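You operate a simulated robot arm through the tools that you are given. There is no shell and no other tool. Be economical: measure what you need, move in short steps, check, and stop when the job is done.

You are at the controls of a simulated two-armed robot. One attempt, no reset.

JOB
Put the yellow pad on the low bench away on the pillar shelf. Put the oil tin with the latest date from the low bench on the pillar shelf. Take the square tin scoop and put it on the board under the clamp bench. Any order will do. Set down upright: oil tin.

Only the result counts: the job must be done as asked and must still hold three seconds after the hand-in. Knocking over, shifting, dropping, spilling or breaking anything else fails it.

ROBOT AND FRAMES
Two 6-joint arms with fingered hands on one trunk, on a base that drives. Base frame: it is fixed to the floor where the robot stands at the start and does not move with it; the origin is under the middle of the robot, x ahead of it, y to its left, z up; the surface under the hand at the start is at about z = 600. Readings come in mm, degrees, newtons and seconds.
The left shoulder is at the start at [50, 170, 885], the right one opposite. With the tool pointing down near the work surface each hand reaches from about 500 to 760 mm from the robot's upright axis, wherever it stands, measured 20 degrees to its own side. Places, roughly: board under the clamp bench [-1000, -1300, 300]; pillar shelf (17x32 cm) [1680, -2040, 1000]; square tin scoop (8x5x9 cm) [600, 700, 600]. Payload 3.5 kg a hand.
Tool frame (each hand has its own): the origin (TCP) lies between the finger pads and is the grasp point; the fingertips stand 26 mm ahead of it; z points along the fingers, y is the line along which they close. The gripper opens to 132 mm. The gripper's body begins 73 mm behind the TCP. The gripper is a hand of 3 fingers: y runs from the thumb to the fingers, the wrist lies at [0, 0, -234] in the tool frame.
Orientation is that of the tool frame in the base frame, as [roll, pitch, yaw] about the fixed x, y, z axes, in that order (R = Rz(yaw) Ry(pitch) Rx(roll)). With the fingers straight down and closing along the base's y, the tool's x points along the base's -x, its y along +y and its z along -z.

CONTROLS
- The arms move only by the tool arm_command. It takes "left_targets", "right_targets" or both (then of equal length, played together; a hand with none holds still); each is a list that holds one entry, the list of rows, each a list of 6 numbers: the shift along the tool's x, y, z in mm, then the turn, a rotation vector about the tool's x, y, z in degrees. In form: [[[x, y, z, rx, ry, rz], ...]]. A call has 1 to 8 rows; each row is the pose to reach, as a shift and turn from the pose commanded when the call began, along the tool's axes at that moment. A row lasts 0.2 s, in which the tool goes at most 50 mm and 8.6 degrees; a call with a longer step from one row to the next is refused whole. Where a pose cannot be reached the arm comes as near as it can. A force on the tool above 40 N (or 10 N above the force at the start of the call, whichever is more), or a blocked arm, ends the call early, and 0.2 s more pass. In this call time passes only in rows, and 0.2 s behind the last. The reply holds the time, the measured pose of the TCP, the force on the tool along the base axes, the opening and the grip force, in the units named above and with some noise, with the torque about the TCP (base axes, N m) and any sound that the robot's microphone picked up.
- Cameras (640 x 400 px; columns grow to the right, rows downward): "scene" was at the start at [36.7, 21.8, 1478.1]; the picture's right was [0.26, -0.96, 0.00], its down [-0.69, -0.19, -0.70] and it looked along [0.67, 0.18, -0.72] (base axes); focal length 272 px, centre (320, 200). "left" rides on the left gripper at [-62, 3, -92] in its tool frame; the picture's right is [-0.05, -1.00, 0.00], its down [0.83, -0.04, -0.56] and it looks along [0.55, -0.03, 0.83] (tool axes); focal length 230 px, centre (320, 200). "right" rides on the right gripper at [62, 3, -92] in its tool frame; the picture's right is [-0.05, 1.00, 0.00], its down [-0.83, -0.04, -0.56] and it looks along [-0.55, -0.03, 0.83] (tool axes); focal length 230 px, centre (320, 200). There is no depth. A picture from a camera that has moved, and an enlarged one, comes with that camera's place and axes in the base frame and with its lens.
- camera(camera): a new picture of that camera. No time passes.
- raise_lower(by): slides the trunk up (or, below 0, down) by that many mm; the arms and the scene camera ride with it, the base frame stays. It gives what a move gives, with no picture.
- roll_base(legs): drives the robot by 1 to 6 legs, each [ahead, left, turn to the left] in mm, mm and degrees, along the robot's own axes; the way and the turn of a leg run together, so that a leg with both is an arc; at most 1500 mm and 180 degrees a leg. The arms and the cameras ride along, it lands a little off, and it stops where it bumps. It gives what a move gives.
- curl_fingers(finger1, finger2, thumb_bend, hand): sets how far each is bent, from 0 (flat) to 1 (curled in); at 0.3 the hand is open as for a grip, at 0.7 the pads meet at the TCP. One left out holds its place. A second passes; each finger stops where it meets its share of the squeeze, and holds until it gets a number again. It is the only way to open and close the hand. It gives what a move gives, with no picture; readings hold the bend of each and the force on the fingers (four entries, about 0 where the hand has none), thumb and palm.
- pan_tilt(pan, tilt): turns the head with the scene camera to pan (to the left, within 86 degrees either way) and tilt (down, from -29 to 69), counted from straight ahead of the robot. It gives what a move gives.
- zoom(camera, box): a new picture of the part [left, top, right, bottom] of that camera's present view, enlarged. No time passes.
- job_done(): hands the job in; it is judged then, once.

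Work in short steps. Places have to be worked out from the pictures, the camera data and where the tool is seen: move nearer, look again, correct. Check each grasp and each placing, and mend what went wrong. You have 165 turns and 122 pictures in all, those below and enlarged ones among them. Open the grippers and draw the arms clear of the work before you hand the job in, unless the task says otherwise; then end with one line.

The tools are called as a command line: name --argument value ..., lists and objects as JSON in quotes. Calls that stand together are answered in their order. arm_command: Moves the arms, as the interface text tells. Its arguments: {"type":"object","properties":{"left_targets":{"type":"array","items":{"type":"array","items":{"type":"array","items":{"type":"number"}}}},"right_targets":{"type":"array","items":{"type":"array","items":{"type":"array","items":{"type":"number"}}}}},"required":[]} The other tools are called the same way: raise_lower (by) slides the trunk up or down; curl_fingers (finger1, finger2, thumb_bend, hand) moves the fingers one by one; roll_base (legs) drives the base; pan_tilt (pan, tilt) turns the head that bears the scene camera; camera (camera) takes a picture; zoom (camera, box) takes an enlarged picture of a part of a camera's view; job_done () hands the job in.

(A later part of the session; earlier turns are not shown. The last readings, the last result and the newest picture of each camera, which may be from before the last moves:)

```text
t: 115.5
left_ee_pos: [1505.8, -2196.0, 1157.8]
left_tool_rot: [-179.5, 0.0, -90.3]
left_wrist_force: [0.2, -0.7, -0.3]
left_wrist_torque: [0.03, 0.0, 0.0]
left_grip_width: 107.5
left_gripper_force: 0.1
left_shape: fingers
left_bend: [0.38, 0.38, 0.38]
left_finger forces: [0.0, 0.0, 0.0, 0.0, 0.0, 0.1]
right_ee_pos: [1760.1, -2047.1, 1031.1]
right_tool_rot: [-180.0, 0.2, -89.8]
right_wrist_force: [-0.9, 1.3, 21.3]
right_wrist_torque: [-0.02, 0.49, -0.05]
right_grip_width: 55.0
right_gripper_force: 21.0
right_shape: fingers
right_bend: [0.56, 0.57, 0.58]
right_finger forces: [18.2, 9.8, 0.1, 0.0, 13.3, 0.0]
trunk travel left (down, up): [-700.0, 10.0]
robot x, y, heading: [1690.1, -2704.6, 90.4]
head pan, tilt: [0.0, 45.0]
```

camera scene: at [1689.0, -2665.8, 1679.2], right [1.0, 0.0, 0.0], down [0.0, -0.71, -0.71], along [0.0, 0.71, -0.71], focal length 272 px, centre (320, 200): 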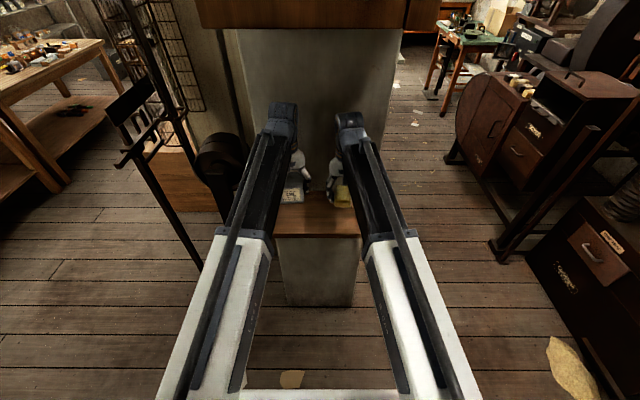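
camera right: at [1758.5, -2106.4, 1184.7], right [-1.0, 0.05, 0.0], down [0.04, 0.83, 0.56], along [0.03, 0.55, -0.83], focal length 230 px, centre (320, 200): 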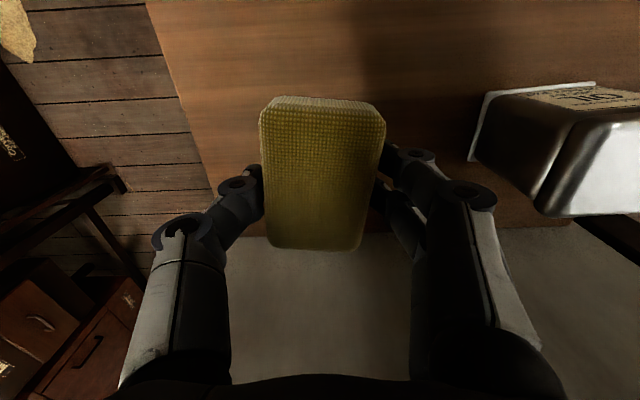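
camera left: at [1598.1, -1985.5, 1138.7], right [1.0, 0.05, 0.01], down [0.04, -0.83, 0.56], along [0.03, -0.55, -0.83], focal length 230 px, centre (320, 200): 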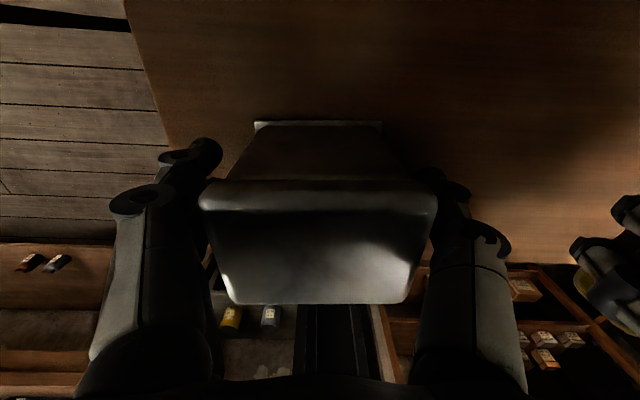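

Contact on the shelf. Back off 3 mm and open gently.

arm_command --right_targets '[[[0, 0, -4, 0, 0, 0]]]'

curl_fingers --hand "right" --finger1 0.4 --finger2 0.4 --thumb_bend 0.4

camera --camera "right"

```text
t: 115.9
left_ee_pos: [1506.1, -2195.8, 1156.3]
left_tool_rot: [-179.6, 0.0, -90.3]
left_wrist_force: [-0.8, 0.2, 0.5]
left_wrist_torque: [0.03, -0.02, -0.01]
left_grip_width: 107.9
left_gripper_force: 0.0
left_shape: fingers
left_bend: [0.38, 0.38, 0.38]
left_finger forces: [0.0, 0.0, 0.1, 0.0, 0.0, 0.0]
right_ee_pos: [1761.7, -2047.1, 1032.3]
right_tool_rot: [-179.8, -0.1, -89.8]
right_wrist_force: [-1.0, 0.5, 2.6]
right_wrist_torque: [0.01, 0.1, 0.0]
right_grip_width: 55.4
right_gripper_force: 11.1
right_shape: fingers
right_bend: [0.56, 0.57, 0.58]
right_finger forces: [6.7, 5.2, 0.0, 0.0, 10.2, 0.1]
trunk travel left (down, up): [-700.0, 10.0]
robot x, y, heading: [1687.9, -2711.6, 90.1]
head pan, tilt: [0.0, 45.0]
```

```text
t: 116.9
left_ee_pos: [1506.0, -2195.7, 1157.0]
left_tool_rot: [-179.7, -0.1, -90.2]
left_wrist_force: [0.2, 0.6, -1.2]
left_wrist_torque: [-0.01, 0.01, 0.02]
left_grip_width: 107.9
left_gripper_force: 0.1
left_shape: fingers
left_bend: [0.38, 0.38, 0.38]
left_finger forces: [0.0, 0.0, 0.1, 0.1, 0.0, 0.0]
right_ee_pos: [1761.0, -2047.5, 1033.7]
right_tool_rot: [-179.8, 0.0, -89.9]
right_wrist_force: [-0.3, 0.1, -0.9]
right_wrist_torque: [-0.01, 0.0, -0.03]
right_grip_width: 100.9
right_gripper_force: 0.1
right_shape: fingers
right_bend: [0.4, 0.4, 0.4]
right_finger forces: [0.0, 0.1, 0.1, 0.0, 0.0, 0.0]
trunk travel left (down, up): [-700.0, 10.0]
robot x, y, heading: [1689.1, -2709.1, 90.4]
head pan, tilt: [0.0, 45.0]
```

```text
69 pictures are left
camera right: at [1758.1, -2107.9, 1127.0], right [-1.0, 0.05, 0.0], down [0.04, 0.83, 0.56], along [0.03, 0.55, -0.83], focal length 230 px, centre (320, 200)
```

right: 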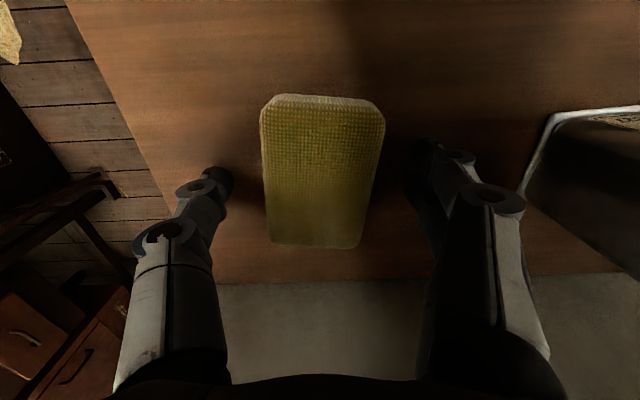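

Pad is resting on the shelf. Raise and retract the right hand, then check.

arm_command --right_targets '[[[0, 0, -25, 0, 0, 0], [0, 0, -60, 0, 0, 0], [0, 0, -95, 0, 0, 0], [0, 0, -120, 0, 0, 0], [40, -20, -120, 0, 0, 0], [80, -40, -120, 0, 0, 0], [120, -65, -120, 0, 0, 0], [155, -90, -120, 0, 0, 0]]]'

zoom --camera "scene" --box '[220, 120, 420, 260]'

```text
t: 118.7
left_ee_pos: [1505.6, -2195.3, 1156.0]
left_tool_rot: [-179.8, 0.0, -90.2]
left_wrist_force: [0.5, -0.1, 0.4]
left_wrist_torque: [0.0, -0.03, 0.02]
left_grip_width: 107.8
left_gripper_force: 0.0
left_shape: fingers
left_bend: [0.38, 0.38, 0.38]
left_finger forces: [0.1, 0.0, 0.0, 0.0, 0.0, 0.0]
right_ee_pos: [1853.0, -2199.0, 1153.2]
right_tool_rot: [180.0, 0.0, -89.7]
right_wrist_force: [0.2, 0.8, 0.4]
right_wrist_torque: [0.0, 0.0, 0.02]
right_grip_width: 101.1
right_gripper_force: 0.1
right_shape: fingers
right_bend: [0.4, 0.4, 0.4]
right_finger forces: [0.1, 0.0, 0.0, 0.0, 0.0, 0.0]
trunk travel left (down, up): [-700.0, 10.0]
robot x, y, heading: [1689.1, -2710.5, 90.0]
head pan, tilt: [0.0, 45.0]
```

```text
2.86 times, centred on (320, 190) of scene
camera zoom: at [1689.1, -2667.1, 1679.3], right [1.0, 0.0, 0.0], down [0.0, -0.71, -0.71], along [0.0, 0.71, -0.71], focal length 776 px, centre (320, 229)
```

zoom: 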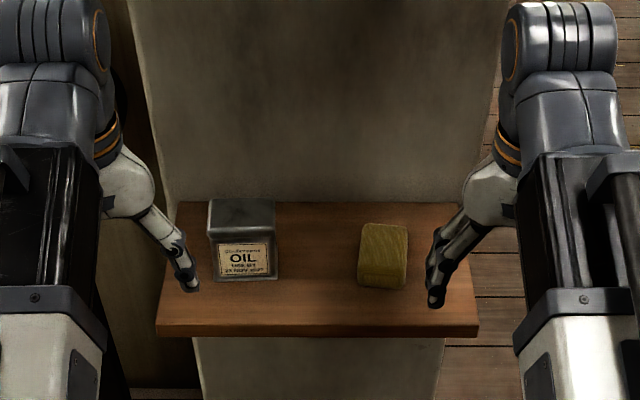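

Tin and pad are both well placed. Now drive back toward the clamp bench to look at the board beneath it.

roll_base --legs '[[0, 0, -90], [-1500, 0, 0], [-240, 0, 0], [0, 1400, 0], [0, 0, 180]]'

pan_tilt --pan 0 --tilt 45

camera --camera "scene"

```text
t: 126.1
left_ee_pos: [1624.7, -2502.7, 1155.1]
left_tool_rot: [-179.6, 0.0, -176.6]
left_wrist_force: [0.1, -0.1, -0.2]
left_wrist_torque: [0.0, -0.01, 0.01]
left_grip_width: 107.9
left_gripper_force: 0.0
left_shape: fingers
left_bend: [0.38, 0.38, 0.38]
left_finger forces: [0.0, 0.0, 0.0, 0.0, 0.1, 0.0]
right_ee_pos: [1643.8, -2849.1, 1152.1]
right_tool_rot: [-179.9, -0.1, -176.3]
right_wrist_force: [0.9, -0.1, -0.3]
right_wrist_torque: [0.0, 0.03, -0.03]
right_grip_width: 101.3
right_gripper_force: 0.0
right_shape: fingers
right_bend: [0.4, 0.4, 0.4]
right_finger forces: [0.1, 0.0, 0.1, 0.0, 0.0, 0.0]
trunk travel left (down, up): [-700.0, 10.0]
robot x, y, heading: [1120.3, -2719.1, 3.7]
head pan, tilt: [0.0, 45.0]
stopped in leg 2: the robot was blocked; the commanded pose is now the measured one
```

```text
t: 126.7
left_ee_pos: [1622.2, -2503.7, 1158.1]
left_tool_rot: [-179.6, 0.2, -176.6]
left_wrist_force: [-0.7, 0.0, 0.0]
left_wrist_torque: [0.01, -0.05, 0.01]
left_grip_width: 107.8
left_gripper_force: 0.0
left_shape: fingers
left_bend: [0.38, 0.38, 0.38]
left_finger forces: [0.1, 0.0, 0.1, 0.0, 0.0, 0.0]
right_ee_pos: [1641.6, -2849.7, 1153.3]
right_tool_rot: [-179.9, 0.0, -176.4]
right_wrist_force: [-0.1, 0.7, 0.3]
right_wrist_torque: [0.01, -0.01, -0.01]
right_grip_width: 101.3
right_gripper_force: 0.1
right_shape: fingers
right_bend: [0.4, 0.4, 0.4]
right_finger forces: [0.1, 0.0, 0.1, 0.0, 0.0, 0.0]
trunk travel left (down, up): [-700.0, 10.0]
robot x, y, heading: [1127.2, -2718.8, 3.6]
head pan, tilt: [0.0, 45.0]
```

```text
67 pictures are left
camera scene: at [1162.9, -2715.7, 1679.3], right [0.07, -1.0, 0.0], down [-0.71, -0.05, -0.71], along [0.71, 0.05, -0.71], focal length 272 px, centre (320, 200)
```

scene: 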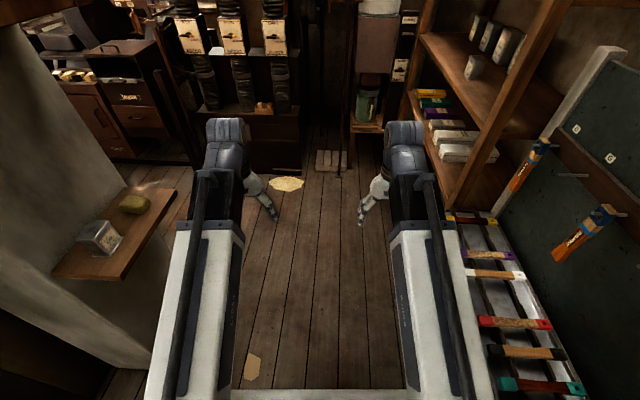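

Backing bumped something at the right-rear. Look to the right to see what.

pan_tilt --pan -86 --tilt 40

camera --camera "scene"

camera --camera "left"

```text
t: 128.3
left_ee_pos: [1623.2, -2504.5, 1156.6]
left_tool_rot: [-179.6, 0.1, -176.7]
left_wrist_force: [0.0, 1.7, 0.2]
left_wrist_torque: [-0.01, -0.01, 0.0]
left_grip_width: 107.9
left_gripper_force: 0.1
left_shape: fingers
left_bend: [0.38, 0.38, 0.38]
left_finger forces: [0.1, 0.0, 0.1, 0.1, 0.0, 0.0]
right_ee_pos: [1641.3, -2849.5, 1152.6]
right_tool_rot: [-179.9, -0.1, -176.4]
right_wrist_force: [0.7, -1.4, -0.3]
right_wrist_torque: [0.0, -0.02, 0.05]
right_grip_width: 101.2
right_gripper_force: 0.2
right_shape: fingers
right_bend: [0.4, 0.4, 0.4]
right_finger forces: [0.0, 0.0, 0.0, 0.1, 0.0, 0.2]
trunk travel left (down, up): [-700.0, 10.0]
robot x, y, heading: [1126.5, -2719.5, 4.0]
head pan, tilt: [-85.9, 40.0]
```

```text
66 pictures are left
camera scene: at [1093.8, -2805.2, 1686.5], right [-0.99, -0.14, 0.0], down [-0.09, 0.64, -0.77], along [0.1, -0.76, -0.64], focal length 272 px, centre (320, 200)
```

scene: 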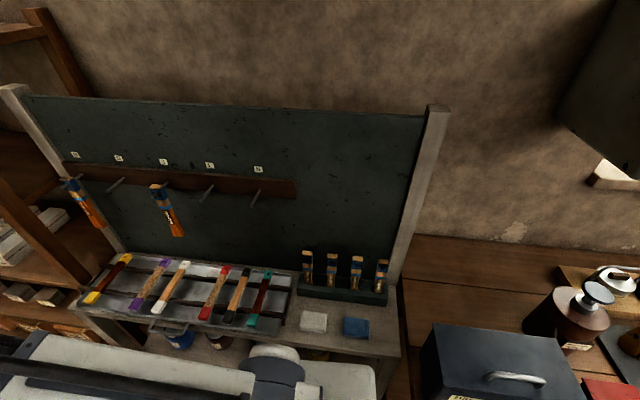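

```text
65 pictures are left
camera left: at [1684.4, -2497.0, 1249.4], right [0.11, -0.99, 0.01], down [-0.83, -0.09, 0.55], along [-0.55, -0.07, -0.83], focal length 230 px, centre (320, 200)
```

left: 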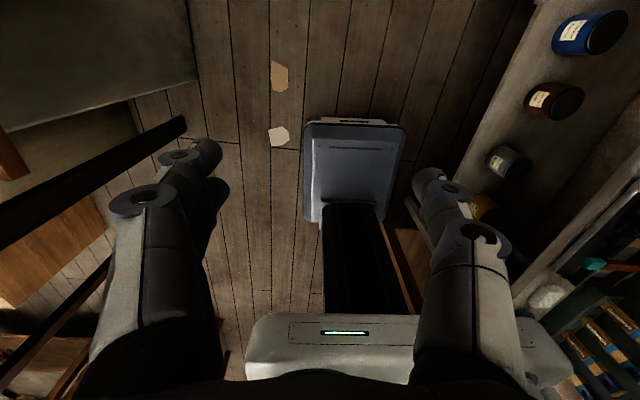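

The rear-right met the end of the brown table; nothing on it is disturbed. Ease forward, shift left away from it, straighten, and continue.

roll_base --legs '[[40, 0, 0], [0, 130, 0], [0, 0, -4], [-1150, 0, 0]]'

```text
t: 136.0
left_ee_pos: [513.9, -2406.2, 1156.4]
left_tool_rot: [-179.6, 0.0, -180.0]
left_wrist_force: [-0.5, 0.0, 0.1]
left_wrist_torque: [0.0, 0.01, -0.01]
left_grip_width: 107.9
left_gripper_force: 0.0
left_shape: fingers
left_bend: [0.38, 0.38, 0.38]
left_finger forces: [0.0, 0.0, 0.0, 0.0, 0.0, 0.0]
right_ee_pos: [513.8, -2752.5, 1152.4]
right_tool_rot: [-179.9, 0.0, -179.6]
right_wrist_force: [0.4, -0.1, 0.2]
right_wrist_torque: [0.01, 0.03, 0.0]
right_grip_width: 101.2
right_gripper_force: 0.1
right_shape: fingers
right_bend: [0.4, 0.4, 0.4]
right_finger forces: [0.0, 0.0, 0.0, 0.1, 0.0, 0.0]
trunk travel left (down, up): [-700.0, 10.0]
robot x, y, heading: [7.2, -2593.2, 0.4]
head pan, tilt: [-85.9, 40.0]
```

roll_base --legs '[[-30, 0, 0], [0, 1300, 0], [0, 0, 180]]'

pan_tilt --pan 0 --tilt 45

camera --camera "scene"

```text
t: 150.1
left_ee_pos: [-560.4, -1440.7, 1156.8]
left_tool_rot: [-179.7, 0.1, -5.0]
left_wrist_force: [-0.3, 0.4, 0.9]
left_wrist_torque: [-0.03, -0.01, -0.04]
left_grip_width: 107.9
left_gripper_force: 0.1
left_shape: fingers
left_bend: [0.38, 0.38, 0.38]
left_finger forces: [0.0, 0.1, 0.1, 0.0, 0.1, 0.0]
right_ee_pos: [-529.2, -1096.6, 1153.3]
right_tool_rot: [-179.9, 0.1, -4.6]
right_wrist_force: [-0.5, -0.7, 0.3]
right_wrist_torque: [0.02, -0.04, 0.02]
right_grip_width: 101.3
right_gripper_force: 0.0
right_shape: fingers
right_bend: [0.4, 0.4, 0.4]
right_finger forces: [0.0, 0.1, 0.1, 0.1, 0.1, 0.0]
trunk travel left (down, up): [-700.0, 10.0]
robot x, y, heading: [-36.0, -1297.7, 175.6]
head pan, tilt: [-85.9, 40.0]
```

```text
t: 151.7
left_ee_pos: [-561.1, -1441.2, 1156.4]
left_tool_rot: [-179.6, 0.1, -5.0]
left_wrist_force: [0.3, -0.1, 0.9]
left_wrist_torque: [-0.01, -0.04, -0.03]
left_grip_width: 107.8
left_gripper_force: 0.0
left_shape: fingers
left_bend: [0.38, 0.38, 0.38]
left_finger forces: [0.0, 0.0, 0.1, 0.0, 0.0, 0.0]
right_ee_pos: [-529.7, -1095.9, 1153.0]
right_tool_rot: [-179.8, 0.0, -4.5]
right_wrist_force: [1.3, -0.3, 0.5]
right_wrist_torque: [-0.02, -0.01, -0.02]
right_grip_width: 101.5
right_gripper_force: 0.0
right_shape: fingers
right_bend: [0.4, 0.4, 0.4]
right_finger forces: [0.1, 0.1, 0.0, 0.0, 0.1, 0.0]
trunk travel left (down, up): [-700.0, 10.0]
robot x, y, heading: [-34.8, -1300.4, 175.5]
head pan, tilt: [0.0, 45.0]
```

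```text
64 pictures are left
camera scene: at [-77.6, -1296.0, 1679.2], right [0.08, 1.0, 0.0], down [0.7, -0.06, -0.71], along [-0.7, 0.06, -0.71], focal length 272 px, centre (320, 200)
```

scene: 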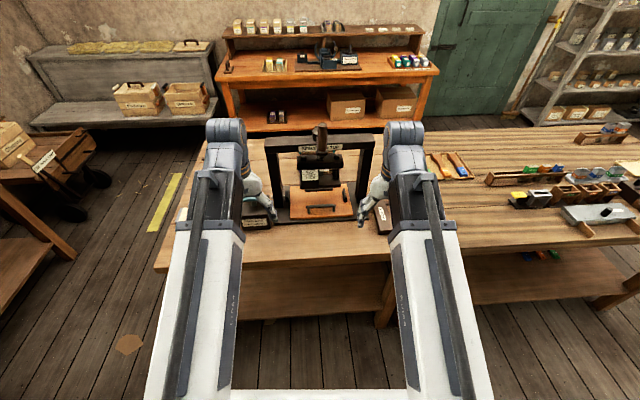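

Need a lower view under the bench: back up a bit, retract hands, lower the trunk.

arm_command --left_targets '[[[40, 30, 0, 0, 0, 0], [80, 60, 0, 0, 0, 0], [120, 90, 0, 0, 0, 0]]]' --right_targets '[[[40, -30, 0, 0, 0, 0], [80, -60, 0, 0, 0, 0], [120, -90, 0, 0, 0, 0]]]'

roll_base --legs '[[-90, 0, 4.4]]'

raise_lower --by -500

pan_tilt --pan 0 --tilt 45

camera --camera "scene"

```text
t: 152.4
left_ee_pos: [-474.2, -1548.5, 1157.0]
left_tool_rot: [-179.5, 0.1, -5.0]
left_wrist_force: [-0.5, 0.3, -0.4]
left_wrist_torque: [0.01, -0.02, 0.0]
left_grip_width: 107.9
left_gripper_force: 0.1
left_shape: fingers
left_bend: [0.38, 0.38, 0.38]
left_finger forces: [0.0, 0.1, 0.1, 0.0, 0.0, 0.0]
left hand out of reach, approached as far as the arm can: row 3
right_ee_pos: [-437.7, -1002.8, 1155.9]
right_tool_rot: [180.0, -0.1, -4.6]
right_wrist_force: [0.1, 0.1, 1.0]
right_wrist_torque: [0.0, -0.02, -0.01]
right_grip_width: 101.3
right_gripper_force: 0.1
right_shape: fingers
right_bend: [0.4, 0.4, 0.4]
right_finger forces: [0.1, 0.0, 0.1, 0.1, 0.1, 0.0]
right hand out of reach, approached as far as the arm can: row 3
trunk travel left (down, up): [-700.0, 10.0]
robot x, y, heading: [-37.7, -1299.1, 175.5]
head pan, tilt: [0.0, 45.0]
```

```text
t: 153.6
left_ee_pos: [-361.3, -1586.1, 1156.1]
left_tool_rot: [-179.6, 0.0, -0.5]
left_wrist_force: [0.0, 0.1, 0.1]
left_wrist_torque: [0.0, 0.01, 0.03]
left_grip_width: 107.9
left_gripper_force: 0.0
left_shape: fingers
left_bend: [0.38, 0.38, 0.38]
left_finger forces: [0.1, 0.0, 0.0, 0.0, 0.0, 0.0]
right_ee_pos: [-365.5, -1037.5, 1155.7]
right_tool_rot: [-180.0, 0.1, -0.1]
right_wrist_force: [1.1, 0.3, 0.2]
right_wrist_torque: [-0.01, 0.03, -0.01]
right_grip_width: 101.5
right_gripper_force: 0.1
right_shape: fingers
right_bend: [0.4, 0.4, 0.4]
right_finger forces: [0.0, 0.0, 0.0, 0.0, 0.0, 0.1]
trunk travel left (down, up): [-700.0, 10.0]
robot x, y, heading: [56.4, -1305.0, 180.1]
head pan, tilt: [0.0, 45.0]
```

```text
refused: -500 is not a number from -400 to 400
```

```text
t: 154.2
left_ee_pos: [-363.0, -1586.1, 1156.1]
left_tool_rot: [-179.6, -0.2, -0.5]
left_wrist_force: [0.1, 1.2, 0.3]
left_wrist_torque: [0.0, 0.03, -0.01]
left_grip_width: 107.8
left_gripper_force: 0.2
left_shape: fingers
left_bend: [0.38, 0.38, 0.38]
left_finger forces: [0.0, 0.1, 0.0, 0.0, 0.0, 0.0]
right_ee_pos: [-368.4, -1037.1, 1155.2]
right_tool_rot: [180.0, -0.1, -0.1]
right_wrist_force: [-0.1, -0.3, 0.8]
right_wrist_torque: [0.03, 0.0, 0.02]
right_grip_width: 101.2
right_gripper_force: 0.1
right_shape: fingers
right_bend: [0.4, 0.4, 0.4]
right_finger forces: [0.1, 0.0, 0.0, 0.0, 0.0, 0.1]
trunk travel left (down, up): [-700.0, 10.0]
robot x, y, heading: [54.4, -1304.7, 180.0]
head pan, tilt: [0.0, 45.0]
```

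```text
63 pictures are left
camera scene: at [13.2, -1302.8, 1679.2], right [0.0, 1.0, 0.0], down [0.71, 0.0, -0.71], along [-0.71, 0.0, -0.71], focal length 272 px, centre (320, 200)
```

scene: 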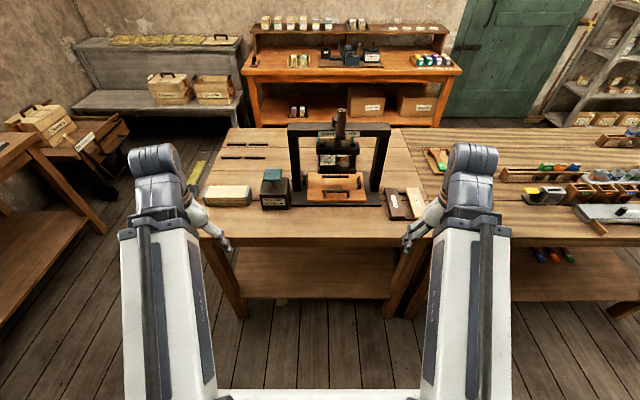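

The clamp bench is in front (top ≈830, board ≈300, front edge x≈-640, y -1760…-910), its board empty. Now fetch the scoop: move off, turn, and slide left to face it.

roll_base --legs '[[90, 0, 0], [0, 0, 180], [0, 1500, 0], [0, 330, 0]]'

pan_tilt --pan 20 --tilt 50

camera --camera "scene"

```text
t: 171.5
left_ee_pos: [310.5, 829.5, 1156.2]
left_tool_rot: [-179.6, 0.0, -178.4]
left_wrist_force: [-0.2, 0.2, 0.3]
left_wrist_torque: [-0.01, 0.02, 0.0]
left_grip_width: 107.7
left_gripper_force: 0.1
left_shape: fingers
left_bend: [0.38, 0.38, 0.38]
left_finger forces: [0.0, 0.1, 0.1, 0.0, 0.0, 0.0]
right_ee_pos: [337.1, 281.6, 1155.3]
right_tool_rot: [-179.9, -0.1, -178.0]
right_wrist_force: [0.6, -0.2, -0.5]
right_wrist_torque: [-0.03, 0.04, 0.04]
right_grip_width: 101.3
right_gripper_force: 0.1
right_shape: fingers
right_bend: [0.4, 0.4, 0.4]
right_finger forces: [0.0, 0.0, 0.0, 0.0, 0.1, 0.0]
trunk travel left (down, up): [-700.0, 10.0]
robot x, y, heading: [-97.7, 530.8, 2.3]
head pan, tilt: [0.0, 45.0]
```

```text
t: 172.3
left_ee_pos: [311.5, 828.1, 1155.9]
left_tool_rot: [-179.6, -0.1, -178.5]
left_wrist_force: [-0.5, 0.2, 0.7]
left_wrist_torque: [0.04, 0.02, 0.0]
left_grip_width: 107.8
left_gripper_force: 0.2
left_shape: fingers
left_bend: [0.38, 0.38, 0.38]
left_finger forces: [0.0, 0.1, 0.1, 0.1, 0.0, 0.0]
right_ee_pos: [337.3, 279.7, 1156.6]
right_tool_rot: [180.0, -0.2, -178.0]
right_wrist_force: [-0.7, 0.0, -0.6]
right_wrist_torque: [0.0, -0.01, 0.01]
right_grip_width: 101.5
right_gripper_force: 0.0
right_shape: fingers
right_bend: [0.4, 0.4, 0.4]
right_finger forces: [0.0, 0.1, 0.0, 0.1, 0.0, 0.0]
trunk travel left (down, up): [-700.0, 10.0]
robot x, y, heading: [-96.0, 531.8, 2.1]
head pan, tilt: [20.0, 50.0]
```

```text
62 pictures are left
camera scene: at [-66.3, 558.0, 1672.3], right [0.38, -0.93, 0.0], down [-0.71, -0.29, -0.64], along [0.6, 0.24, -0.77], focal length 272 px, centre (320, 200)
```

scene: 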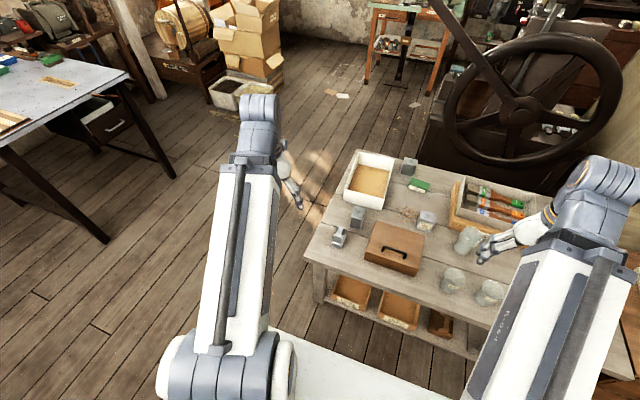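

Lower the trunk back, move ahead slightly, and inspect the scoop closely.

raise_lower --by -200

roll_base --legs '[[70, 0, -2]]'

zoom --camera "scene" --box '[290, 200, 410, 280]'

```text
t: 174.5
left_ee_pos: [311.7, 827.0, 956.6]
left_tool_rot: [-179.6, -0.1, -178.5]
left_wrist_force: [0.9, 0.7, 0.9]
left_wrist_torque: [0.01, 0.01, -0.01]
left_grip_width: 107.9
left_gripper_force: 0.0
left_shape: fingers
left_bend: [0.38, 0.38, 0.38]
left_finger forces: [0.0, 0.0, 0.0, 0.0, 0.0, 0.1]
right_ee_pos: [336.4, 280.8, 955.8]
right_tool_rot: [180.0, -0.1, -178.0]
right_wrist_force: [-0.2, 0.1, -0.8]
right_wrist_torque: [-0.01, 0.0, 0.01]
right_grip_width: 101.1
right_gripper_force: 0.1
right_shape: fingers
right_bend: [0.4, 0.4, 0.4]
right_finger forces: [0.1, 0.0, 0.0, 0.0, 0.0, 0.0]
trunk travel left (down, up): [-500.0, 210.0]
robot x, y, heading: [-97.0, 528.0, 2.2]
head pan, tilt: [20.0, 50.0]
```

```text
t: 175.5
left_ee_pos: [392.2, 813.6, 956.4]
left_tool_rot: [-179.5, 0.0, 179.6]
left_wrist_force: [0.2, -0.9, -0.8]
left_wrist_torque: [-0.04, 0.01, -0.03]
left_grip_width: 108.0
left_gripper_force: 0.1
left_shape: fingers
left_bend: [0.38, 0.38, 0.38]
left_finger forces: [0.0, 0.1, 0.0, 0.0, 0.1, 0.0]
right_ee_pos: [399.3, 265.4, 955.4]
right_tool_rot: [180.0, -0.1, -179.9]
right_wrist_force: [0.4, 0.1, 1.1]
right_wrist_torque: [0.03, 0.0, 0.0]
right_grip_width: 101.4
right_gripper_force: 0.1
right_shape: fingers
right_bend: [0.4, 0.4, 0.4]
right_finger forces: [0.0, 0.1, 0.1, 0.0, 0.0, 0.0]
trunk travel left (down, up): [-500.0, 210.0]
robot x, y, heading: [-28.9, 535.0, -0.1]
head pan, tilt: [20.0, 50.0]
```

```text
5.00 times, centred on (350, 240) of scene
camera zoom: at [6.4, 558.2, 1472.3], right [0.34, -0.94, 0.0], down [-0.72, -0.26, -0.64], along [0.6, 0.22, -0.77], focal length 1357 px, centre (170, 0)
```

zoom: 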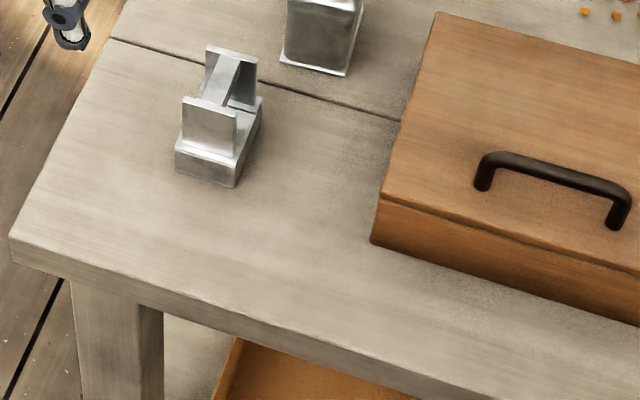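

The scoop's best grip is on its two upright plates (facing ±x, ~57 mm apart), so I grasp from the bench's left end. Drive there.

roll_base --legs '[[0, 900, 0], [800, 0, 0], [0, 0, -90], [100, 0, 0]]'

pan_tilt --pan -15 --tilt 50

camera --camera "scene"

camera --camera "right"

```text
t: 188.8
left_ee_pos: [1028.7, 937.8, 955.5]
left_tool_rot: [-179.6, -0.1, 89.2]
left_wrist_force: [-0.3, -0.5, 1.3]
left_wrist_torque: [-0.01, 0.03, 0.01]
left_grip_width: 108.0
left_gripper_force: 0.0
left_shape: fingers
left_bend: [0.38, 0.38, 0.38]
left_finger forces: [0.0, 0.0, 0.0, 0.0, 0.1, 0.0]
right_ee_pos: [481.1, 935.9, 955.7]
right_tool_rot: [179.9, -0.1, 89.5]
right_wrist_force: [-0.1, 0.7, -0.3]
right_wrist_torque: [0.01, 0.02, 0.0]
right_grip_width: 101.2
right_gripper_force: 0.1
right_shape: fingers
right_bend: [0.4, 0.4, 0.4]
right_finger forces: [0.0, 0.0, 0.1, 0.1, 0.0, 0.0]
trunk travel left (down, up): [-500.0, 210.0]
robot x, y, heading: [749.5, 1358.9, -90.4]
head pan, tilt: [20.0, 50.0]
```

```text
t: 189.8
left_ee_pos: [1029.7, 938.4, 957.0]
left_tool_rot: [-179.7, -0.1, 89.1]
left_wrist_force: [-0.2, -1.0, 0.4]
left_wrist_torque: [-0.02, 0.01, 0.03]
left_grip_width: 107.9
left_gripper_force: 0.1
left_shape: fingers
left_bend: [0.38, 0.38, 0.38]
left_finger forces: [0.1, 0.1, 0.0, 0.1, 0.0, 0.0]
right_ee_pos: [481.4, 937.1, 956.4]
right_tool_rot: [180.0, -0.1, 89.5]
right_wrist_force: [0.4, 0.8, 0.3]
right_wrist_torque: [0.03, 0.01, 0.0]
right_grip_width: 101.3
right_gripper_force: 0.0
right_shape: fingers
right_bend: [0.4, 0.4, 0.4]
right_finger forces: [0.0, 0.0, 0.1, 0.1, 0.0, 0.0]
trunk travel left (down, up): [-500.0, 210.0]
robot x, y, heading: [752.0, 1357.4, -90.5]
head pan, tilt: [-15.0, 50.0]
```

```text
60 pictures are left
camera scene: at [728.5, 1325.2, 1472.3], right [-0.96, 0.27, 0.0], down [0.2, 0.74, -0.64], along [-0.17, -0.62, -0.77], focal length 272 px, centre (320, 200)
```

scene: 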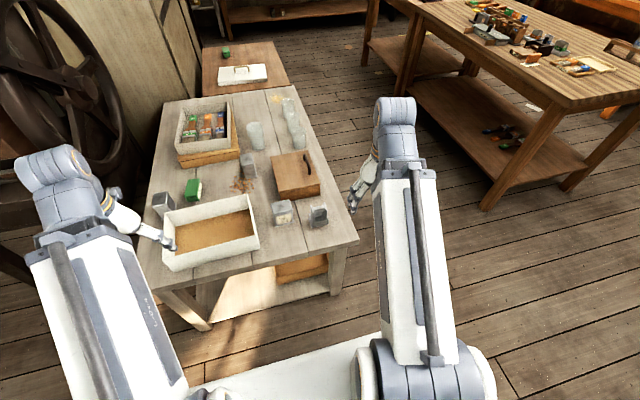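

```text
59 pictures are left
camera right: at [485.6, 998.9, 1049.0], right [1.0, -0.06, 0.0], down [-0.05, -0.83, 0.55], along [-0.03, -0.55, -0.83], focal length 230 px, centre (320, 200)
```

right: 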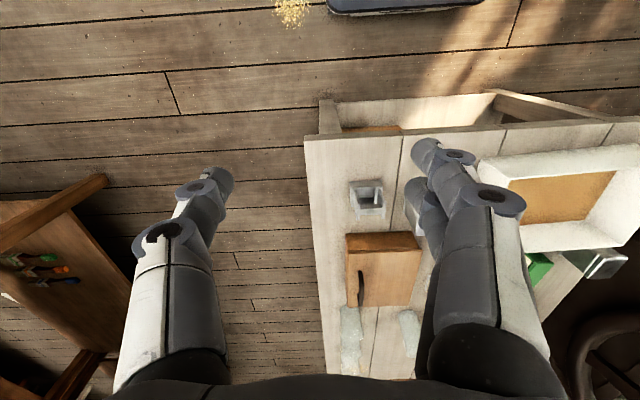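

Move the right hand above the scoop (~(570,722)).

arm_command --right_targets '[[[-36, 15, 20, 0, 0, 0], [-72, 30, 40, 0, 0, 0], [-108, 45, 60, 0, 0, 0], [-144, 60, 80, 0, 0, 0], [-180, 75, 105, 0, 0, 0], [-215, 89, 130, 0, 0, 0]]]'

camera --camera "right"

zoom --camera "right" --box '[240, 80, 400, 180]'

```text
t: 191.2
left_ee_pos: [1028.8, 937.5, 956.3]
left_tool_rot: [-179.6, 0.0, 89.1]
left_wrist_force: [0.2, 0.1, 0.1]
left_wrist_torque: [0.0, 0.02, -0.05]
left_grip_width: 107.9
left_gripper_force: 0.2
left_shape: fingers
left_bend: [0.38, 0.38, 0.38]
left_finger forces: [0.0, 0.0, 0.1, 0.1, 0.0, 0.1]
right_ee_pos: [571.0, 721.1, 825.3]
right_tool_rot: [-179.9, -0.1, 89.6]
right_wrist_force: [0.7, 0.4, -0.5]
right_wrist_torque: [0.01, 0.03, 0.03]
right_grip_width: 101.3
right_gripper_force: 0.0
right_shape: fingers
right_bend: [0.4, 0.4, 0.4]
right_finger forces: [0.0, 0.0, 0.1, 0.0, 0.0, 0.0]
trunk travel left (down, up): [-500.0, 210.0]
robot x, y, heading: [750.5, 1359.4, -90.3]
head pan, tilt: [-15.0, 50.0]
```

```text
58 pictures are left
camera right: at [574.0, 781.8, 919.0], right [1.0, -0.06, 0.0], down [-0.05, -0.83, 0.55], along [-0.03, -0.55, -0.83], focal length 230 px, centre (320, 200)
```

right: 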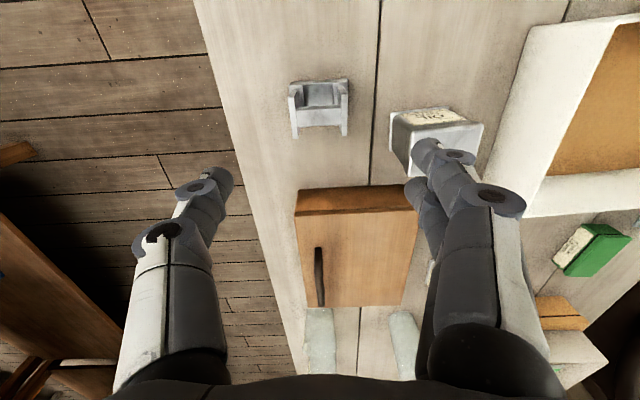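

```text
4.00 times, centred on (320, 130) of right
camera zoom: at [574.0, 781.8, 919.0], right [1.0, -0.06, 0.0], down [-0.05, -0.83, 0.55], along [-0.03, -0.55, -0.83], focal length 920 px, centre (320, 480)
```

zoom: 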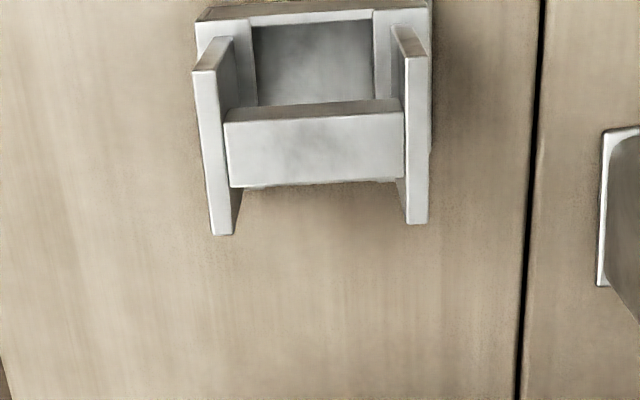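

Scoop is centred in x. Narrow the fingers and lower to just above it.

curl_fingers --hand "right" --finger1 0.43 --finger2 0.43 --thumb_bend 0.43

arm_command --right_targets '[[[0, -1, 35, 0, 0, 0], [0, -1, 70, 0, 0, 0], [0, -1, 95, 0, 0, 0]]]'

camera --camera "right"

zoom --camera "scene" --box '[270, 150, 390, 240]'

```text
t: 192.2
left_ee_pos: [1029.7, 938.6, 956.8]
left_tool_rot: [-179.6, -0.1, 89.1]
left_wrist_force: [0.3, -0.3, -0.1]
left_wrist_torque: [0.03, 0.02, 0.04]
left_grip_width: 107.8
left_gripper_force: 0.1
left_shape: fingers
left_bend: [0.38, 0.38, 0.38]
left_finger forces: [0.1, 0.0, 0.0, 0.0, 0.0, 0.0]
right_ee_pos: [569.7, 720.4, 825.9]
right_tool_rot: [-179.9, -0.1, 89.5]
right_wrist_force: [-0.4, -0.7, 0.1]
right_wrist_torque: [0.01, 0.02, 0.04]
right_grip_width: 92.0
right_gripper_force: 0.0
right_shape: fingers
right_bend: [0.43, 0.43, 0.43]
right_finger forces: [0.0, 0.0, 0.0, 0.0, 0.0, 0.1]
trunk travel left (down, up): [-500.0, 210.0]
robot x, y, heading: [752.0, 1359.2, -90.1]
head pan, tilt: [-15.0, 50.0]
```

```text
t: 193.0
left_ee_pos: [1027.6, 937.3, 955.8]
left_tool_rot: [-179.6, 0.0, 89.1]
left_wrist_force: [-0.2, 0.4, -1.0]
left_wrist_torque: [0.02, 0.0, 0.0]
left_grip_width: 107.9
left_gripper_force: 0.0
left_shape: fingers
left_bend: [0.38, 0.38, 0.38]
left_finger forces: [0.1, 0.0, 0.1, 0.0, 0.0, 0.0]
right_ee_pos: [567.2, 722.9, 731.4]
right_tool_rot: [-180.0, 0.0, 89.5]
right_wrist_force: [0.0, -0.4, -0.2]
right_wrist_torque: [0.02, 0.0, 0.01]
right_grip_width: 92.2
right_gripper_force: 0.0
right_shape: fingers
right_bend: [0.43, 0.43, 0.43]
right_finger forces: [0.0, 0.0, 0.0, 0.0, 0.0, 0.1]
trunk travel left (down, up): [-500.0, 210.0]
robot x, y, heading: [748.5, 1358.0, -90.2]
head pan, tilt: [-15.0, 50.0]
```

```text
56 pictures are left
camera right: at [570.8, 784.8, 824.2], right [1.0, -0.06, 0.0], down [-0.05, -0.83, 0.55], along [-0.03, -0.55, -0.83], focal length 230 px, centre (320, 200)
```

right: 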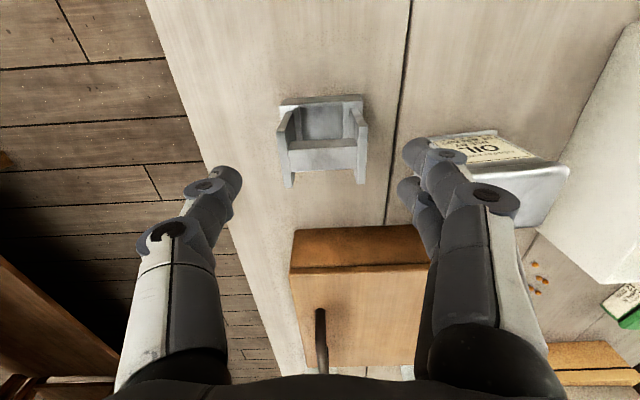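

```text
4.44 times, centred on (330, 195) of scene
camera zoom: at [728.4, 1325.1, 1472.4], right [-0.96, 0.27, 0.0], down [0.2, 0.74, -0.64], along [-0.17, -0.62, -0.77], focal length 1206 px, centre (276, 222)
```

zoom: 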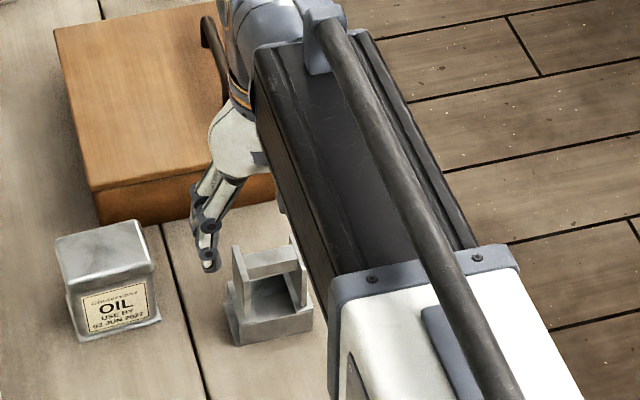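

Centred; descend to z≈666 so the pads meet the plates.

arm_command --right_targets '[[[3, 2, 20, 0, 0, 0], [3, 2, 40, 0, 0, 0], [3, 2, 55, 0, 0, 0], [3, 2, 66, 0, 0, 0]]]'

camera --camera "right"

```text
t: 194.0
left_ee_pos: [1028.5, 937.8, 957.2]
left_tool_rot: [-179.7, 0.0, 89.2]
left_wrist_force: [-0.2, 0.4, 0.2]
left_wrist_torque: [0.01, 0.0, 0.01]
left_grip_width: 107.8
left_gripper_force: 0.1
left_shape: fingers
left_bend: [0.38, 0.38, 0.38]
left_finger forces: [0.1, 0.0, 0.0, 0.1, 0.1, 0.1]
right_ee_pos: [569.8, 726.3, 663.9]
right_tool_rot: [-179.9, 0.0, 89.5]
right_wrist_force: [0.6, -0.3, -0.1]
right_wrist_torque: [-0.01, -0.02, 0.03]
right_grip_width: 92.3
right_gripper_force: 0.1
right_shape: fingers
right_bend: [0.43, 0.43, 0.43]
right_finger forces: [0.0, 0.1, 0.0, 0.0, 0.1, 0.0]
trunk travel left (down, up): [-500.0, 210.0]
robot x, y, heading: [750.1, 1360.3, -90.4]
head pan, tilt: [-15.0, 50.0]
```

```text
54 pictures are left
camera right: at [573.7, 787.7, 757.3], right [1.0, -0.06, 0.0], down [-0.05, -0.83, 0.55], along [-0.03, -0.55, -0.83], focal length 230 px, centre (320, 200)
```

right: 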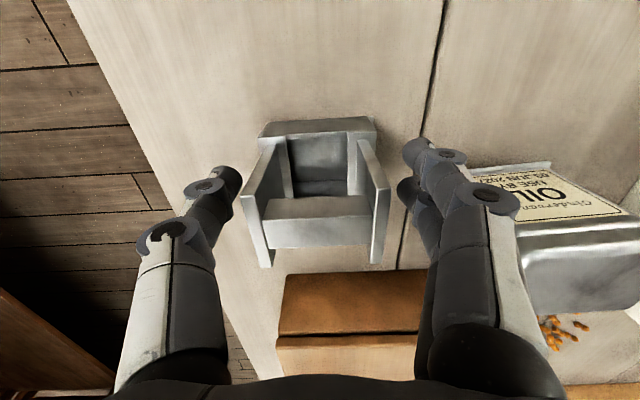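

Plates lie between thumb and fingers. Close the right hand.

curl_fingers --hand "right" --finger1 0.6 --finger2 0.6 --thumb_bend 0.6

camera --camera "right"

```text
t: 195.0
left_ee_pos: [1028.4, 937.5, 956.4]
left_tool_rot: [-179.5, 0.1, 89.1]
left_wrist_force: [0.8, 0.6, 0.2]
left_wrist_torque: [0.05, 0.0, 0.02]
left_grip_width: 108.0
left_gripper_force: 0.1
left_shape: fingers
left_bend: [0.38, 0.38, 0.38]
left_finger forces: [0.0, 0.0, 0.0, 0.0, 0.0, 0.0]
right_ee_pos: [568.7, 725.0, 665.4]
right_tool_rot: [-180.0, -0.1, 89.5]
right_wrist_force: [-0.2, 0.8, 0.0]
right_wrist_torque: [-0.02, -0.01, 0.01]
right_grip_width: 54.6
right_gripper_force: 8.5
right_shape: fingers
right_bend: [0.54, 0.54, 0.56]
right_finger forces: [4.1, 4.0, 0.0, 0.0, 8.0, 0.0]
trunk travel left (down, up): [-500.0, 210.0]
robot x, y, heading: [750.5, 1356.2, -90.2]
head pan, tilt: [-15.0, 50.0]
```

```text
53 pictures are left
camera right: at [573.7, 787.7, 757.5], right [1.0, -0.06, 0.0], down [-0.05, -0.83, 0.55], along [-0.03, -0.55, -0.83], focal length 230 px, centre (320, 200)
```

right: 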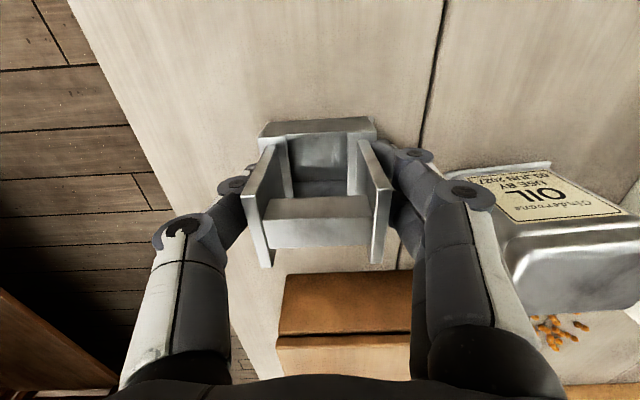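

Gripped 54.6 mm at 8.5 N; squeeze a bit firmer and lift.

curl_fingers --hand "right" --finger1 0.68 --finger2 0.68 --thumb_bend 0.68

arm_command --right_targets '[[[0, 0, -15, 0, 0, 0], [0, 0, -40, 0, 0, 0], [0, 0, -80, 0, 0, 0], [0, 0, -120, 0, 0, 0], [0, 0, -165, 0, 0, 0], [0, 0, -210, 0, 0, 0]]]'

camera --camera "right"

```text
t: 196.0
left_ee_pos: [1028.9, 937.5, 956.1]
left_tool_rot: [-179.6, 0.0, 89.1]
left_wrist_force: [0.2, 0.4, -0.5]
left_wrist_torque: [0.01, -0.01, 0.03]
left_grip_width: 107.7
left_gripper_force: 0.1
left_shape: fingers
left_bend: [0.38, 0.38, 0.38]
left_finger forces: [0.0, 0.0, 0.1, 0.0, 0.0, 0.1]
right_ee_pos: [569.3, 726.5, 664.3]
right_tool_rot: [-179.9, 0.0, 89.5]
right_wrist_force: [-0.4, -0.5, -0.1]
right_wrist_torque: [-0.01, -0.03, -0.01]
right_grip_width: 53.3
right_gripper_force: 18.5
right_shape: fingers
right_bend: [0.54, 0.54, 0.6]
right_finger forces: [9.6, 9.6, 0.0, 0.1, 17.9, 0.0]
trunk travel left (down, up): [-500.0, 210.0]
robot x, y, heading: [752.2, 1361.1, -90.5]
head pan, tilt: [-15.0, 50.0]
```

```text
t: 197.4
left_ee_pos: [1027.6, 937.0, 955.3]
left_tool_rot: [-179.6, 0.1, 89.1]
left_wrist_force: [-0.1, 0.4, -0.6]
left_wrist_torque: [-0.02, 0.02, -0.01]
left_grip_width: 107.9
left_gripper_force: 0.0
left_shape: fingers
left_bend: [0.38, 0.38, 0.38]
left_finger forces: [0.0, 0.0, 0.1, 0.0, 0.0, 0.0]
right_ee_pos: [570.5, 725.0, 873.2]
right_tool_rot: [180.0, -0.2, 89.5]
right_wrist_force: [0.3, 0.1, -0.4]
right_wrist_torque: [0.03, -0.02, -0.01]
right_grip_width: 53.3
right_gripper_force: 18.4
right_shape: fingers
right_bend: [0.54, 0.54, 0.6]
right_finger forces: [9.4, 9.4, 0.0, 0.1, 17.9, 0.1]
trunk travel left (down, up): [-500.0, 210.0]
robot x, y, heading: [749.0, 1359.8, -90.6]
head pan, tilt: [-15.0, 50.0]
```

```text
52 pictures are left
camera right: at [574.8, 786.9, 967.2], right [1.0, -0.06, 0.0], down [-0.05, -0.83, 0.55], along [-0.03, -0.55, -0.83], focal length 230 px, centre (320, 200)
```

right: 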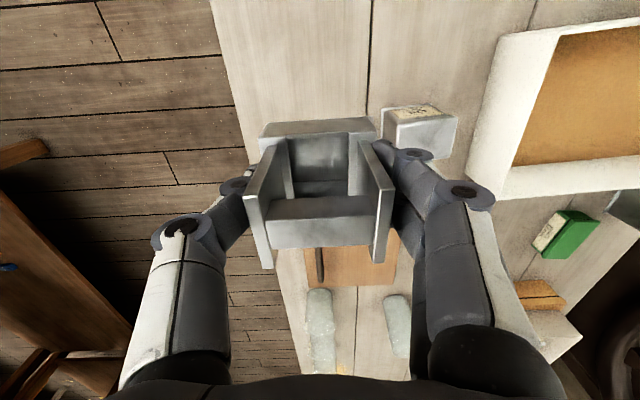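

Scoop held. Retract and drive to the clamp bench in stages.

arm_command --right_targets '[[[40, 0, -20, 0, 0, 0], [80, 0, -40, 0, 0, 0], [120, 0, -60, 0, 0, 0], [140, 0, -80, 0, 0, 0]]]'

roll_base --legs '[[-130, 0, 0], [0, 0, -89.5], [770, 0, 0], [0, 1450, 0]]'

```text
t: 198.4
left_ee_pos: [1029.1, 938.1, 956.4]
left_tool_rot: [-179.6, 0.0, 89.1]
left_wrist_force: [1.1, 0.2, 0.2]
left_wrist_torque: [0.0, -0.01, 0.0]
left_grip_width: 107.9
left_gripper_force: 0.1
left_shape: fingers
left_bend: [0.38, 0.38, 0.38]
left_finger forces: [0.1, 0.0, 0.0, 0.0, 0.0, 0.1]
right_ee_pos: [574.5, 866.7, 953.1]
right_tool_rot: [-180.0, -0.1, 89.5]
right_wrist_force: [-0.6, -0.1, -0.3]
right_wrist_torque: [0.0, -0.01, 0.0]
right_grip_width: 53.3
right_gripper_force: 18.1
right_shape: fingers
right_bend: [0.55, 0.54, 0.6]
right_finger forces: [9.4, 9.4, 0.1, 0.0, 17.9, 0.1]
trunk travel left (down, up): [-500.0, 210.0]
robot x, y, heading: [751.5, 1357.6, -90.2]
head pan, tilt: [-15.0, 50.0]
```

```text
t: 214.2
left_ee_pos: [-462.4, -257.4, 955.2]
left_tool_rot: [-179.7, 0.0, -1.8]
left_wrist_force: [-0.2, 0.0, 0.4]
left_wrist_torque: [0.02, -0.03, 0.0]
left_grip_width: 107.9
left_gripper_force: 0.0
left_shape: fingers
left_bend: [0.38, 0.38, 0.38]
left_finger forces: [0.0, 0.1, 0.0, 0.0, 0.0, 0.0]
right_ee_pos: [-528.4, 197.6, 953.5]
right_tool_rot: [-180.0, -0.1, -1.4]
right_wrist_force: [-0.8, 0.2, -0.5]
right_wrist_torque: [-0.02, -0.01, 0.02]
right_grip_width: 53.2
right_gripper_force: 17.9
right_shape: fingers
right_bend: [0.55, 0.54, 0.6]
right_finger forces: [9.2, 9.3, 0.0, 0.0, 17.9, 0.0]
trunk travel left (down, up): [-500.0, 210.0]
robot x, y, heading: [-37.9, 14.1, 178.7]
head pan, tilt: [-15.0, 50.0]
```

roll_base --legs '[[-20, 0, 1.3], [0, 1500, 0]]'

pan_tilt --pan 0 --tilt 50

camera --camera "scene"

```text
t: 222.1
left_ee_pos: [-449.5, -1778.3, 956.3]
left_tool_rot: [-179.6, 0.0, -1.2]
left_wrist_force: [-0.3, -1.0, 0.4]
left_wrist_torque: [0.02, 0.01, 0.04]
left_grip_width: 107.6
left_gripper_force: 0.0
left_shape: fingers
left_bend: [0.38, 0.38, 0.38]
left_finger forces: [0.0, 0.0, 0.1, 0.0, 0.0, 0.1]
right_ee_pos: [-520.8, -1321.8, 954.5]
right_tool_rot: [-179.9, -0.1, -0.8]
right_wrist_force: [-0.3, 0.7, -0.7]
right_wrist_torque: [0.02, 0.02, 0.02]
right_grip_width: 53.2
right_gripper_force: 18.1
right_shape: fingers
right_bend: [0.55, 0.54, 0.6]
right_finger forces: [9.3, 9.3, 0.0, 0.0, 17.8, 0.0]
trunk travel left (down, up): [-500.0, 210.0]
robot x, y, heading: [-29.7, -1502.9, 179.2]
head pan, tilt: [-15.0, 50.0]
```

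```text
t: 222.8
left_ee_pos: [-449.4, -1777.5, 956.7]
left_tool_rot: [-179.6, 0.0, -1.2]
left_wrist_force: [-0.3, -0.4, -0.3]
left_wrist_torque: [0.02, 0.03, -0.01]
left_grip_width: 108.1
left_gripper_force: 0.1
left_shape: fingers
left_bend: [0.38, 0.38, 0.38]
left_finger forces: [0.1, 0.0, 0.0, 0.0, 0.0, 0.0]
right_ee_pos: [-519.9, -1321.1, 953.1]
right_tool_rot: [-180.0, -0.1, -0.8]
right_wrist_force: [-0.3, -0.2, -0.2]
right_wrist_torque: [0.01, 0.01, 0.02]
right_grip_width: 53.3
right_gripper_force: 17.9
right_shape: fingers
right_bend: [0.55, 0.54, 0.6]
right_finger forces: [9.4, 9.4, 0.1, 0.1, 17.7, 0.0]
trunk travel left (down, up): [-500.0, 210.0]
robot x, y, heading: [-24.3, -1498.6, 179.3]
head pan, tilt: [0.0, 50.0]
```

```text
51 pictures are left
camera scene: at [-65.6, -1500.0, 1472.3], right [0.01, 1.0, 0.0], down [0.77, -0.01, -0.64], along [-0.64, 0.01, -0.77], focal length 272 px, centre (320, 200)
```

scene: 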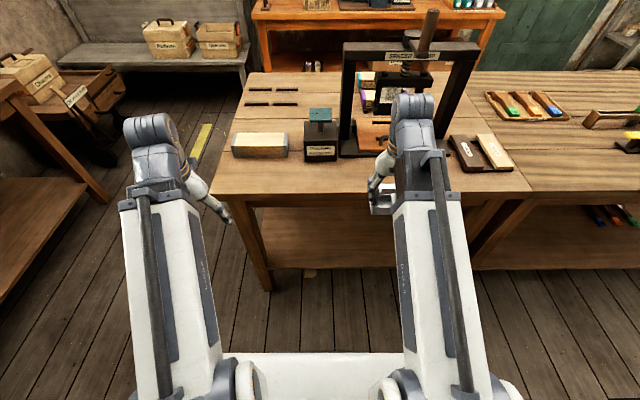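

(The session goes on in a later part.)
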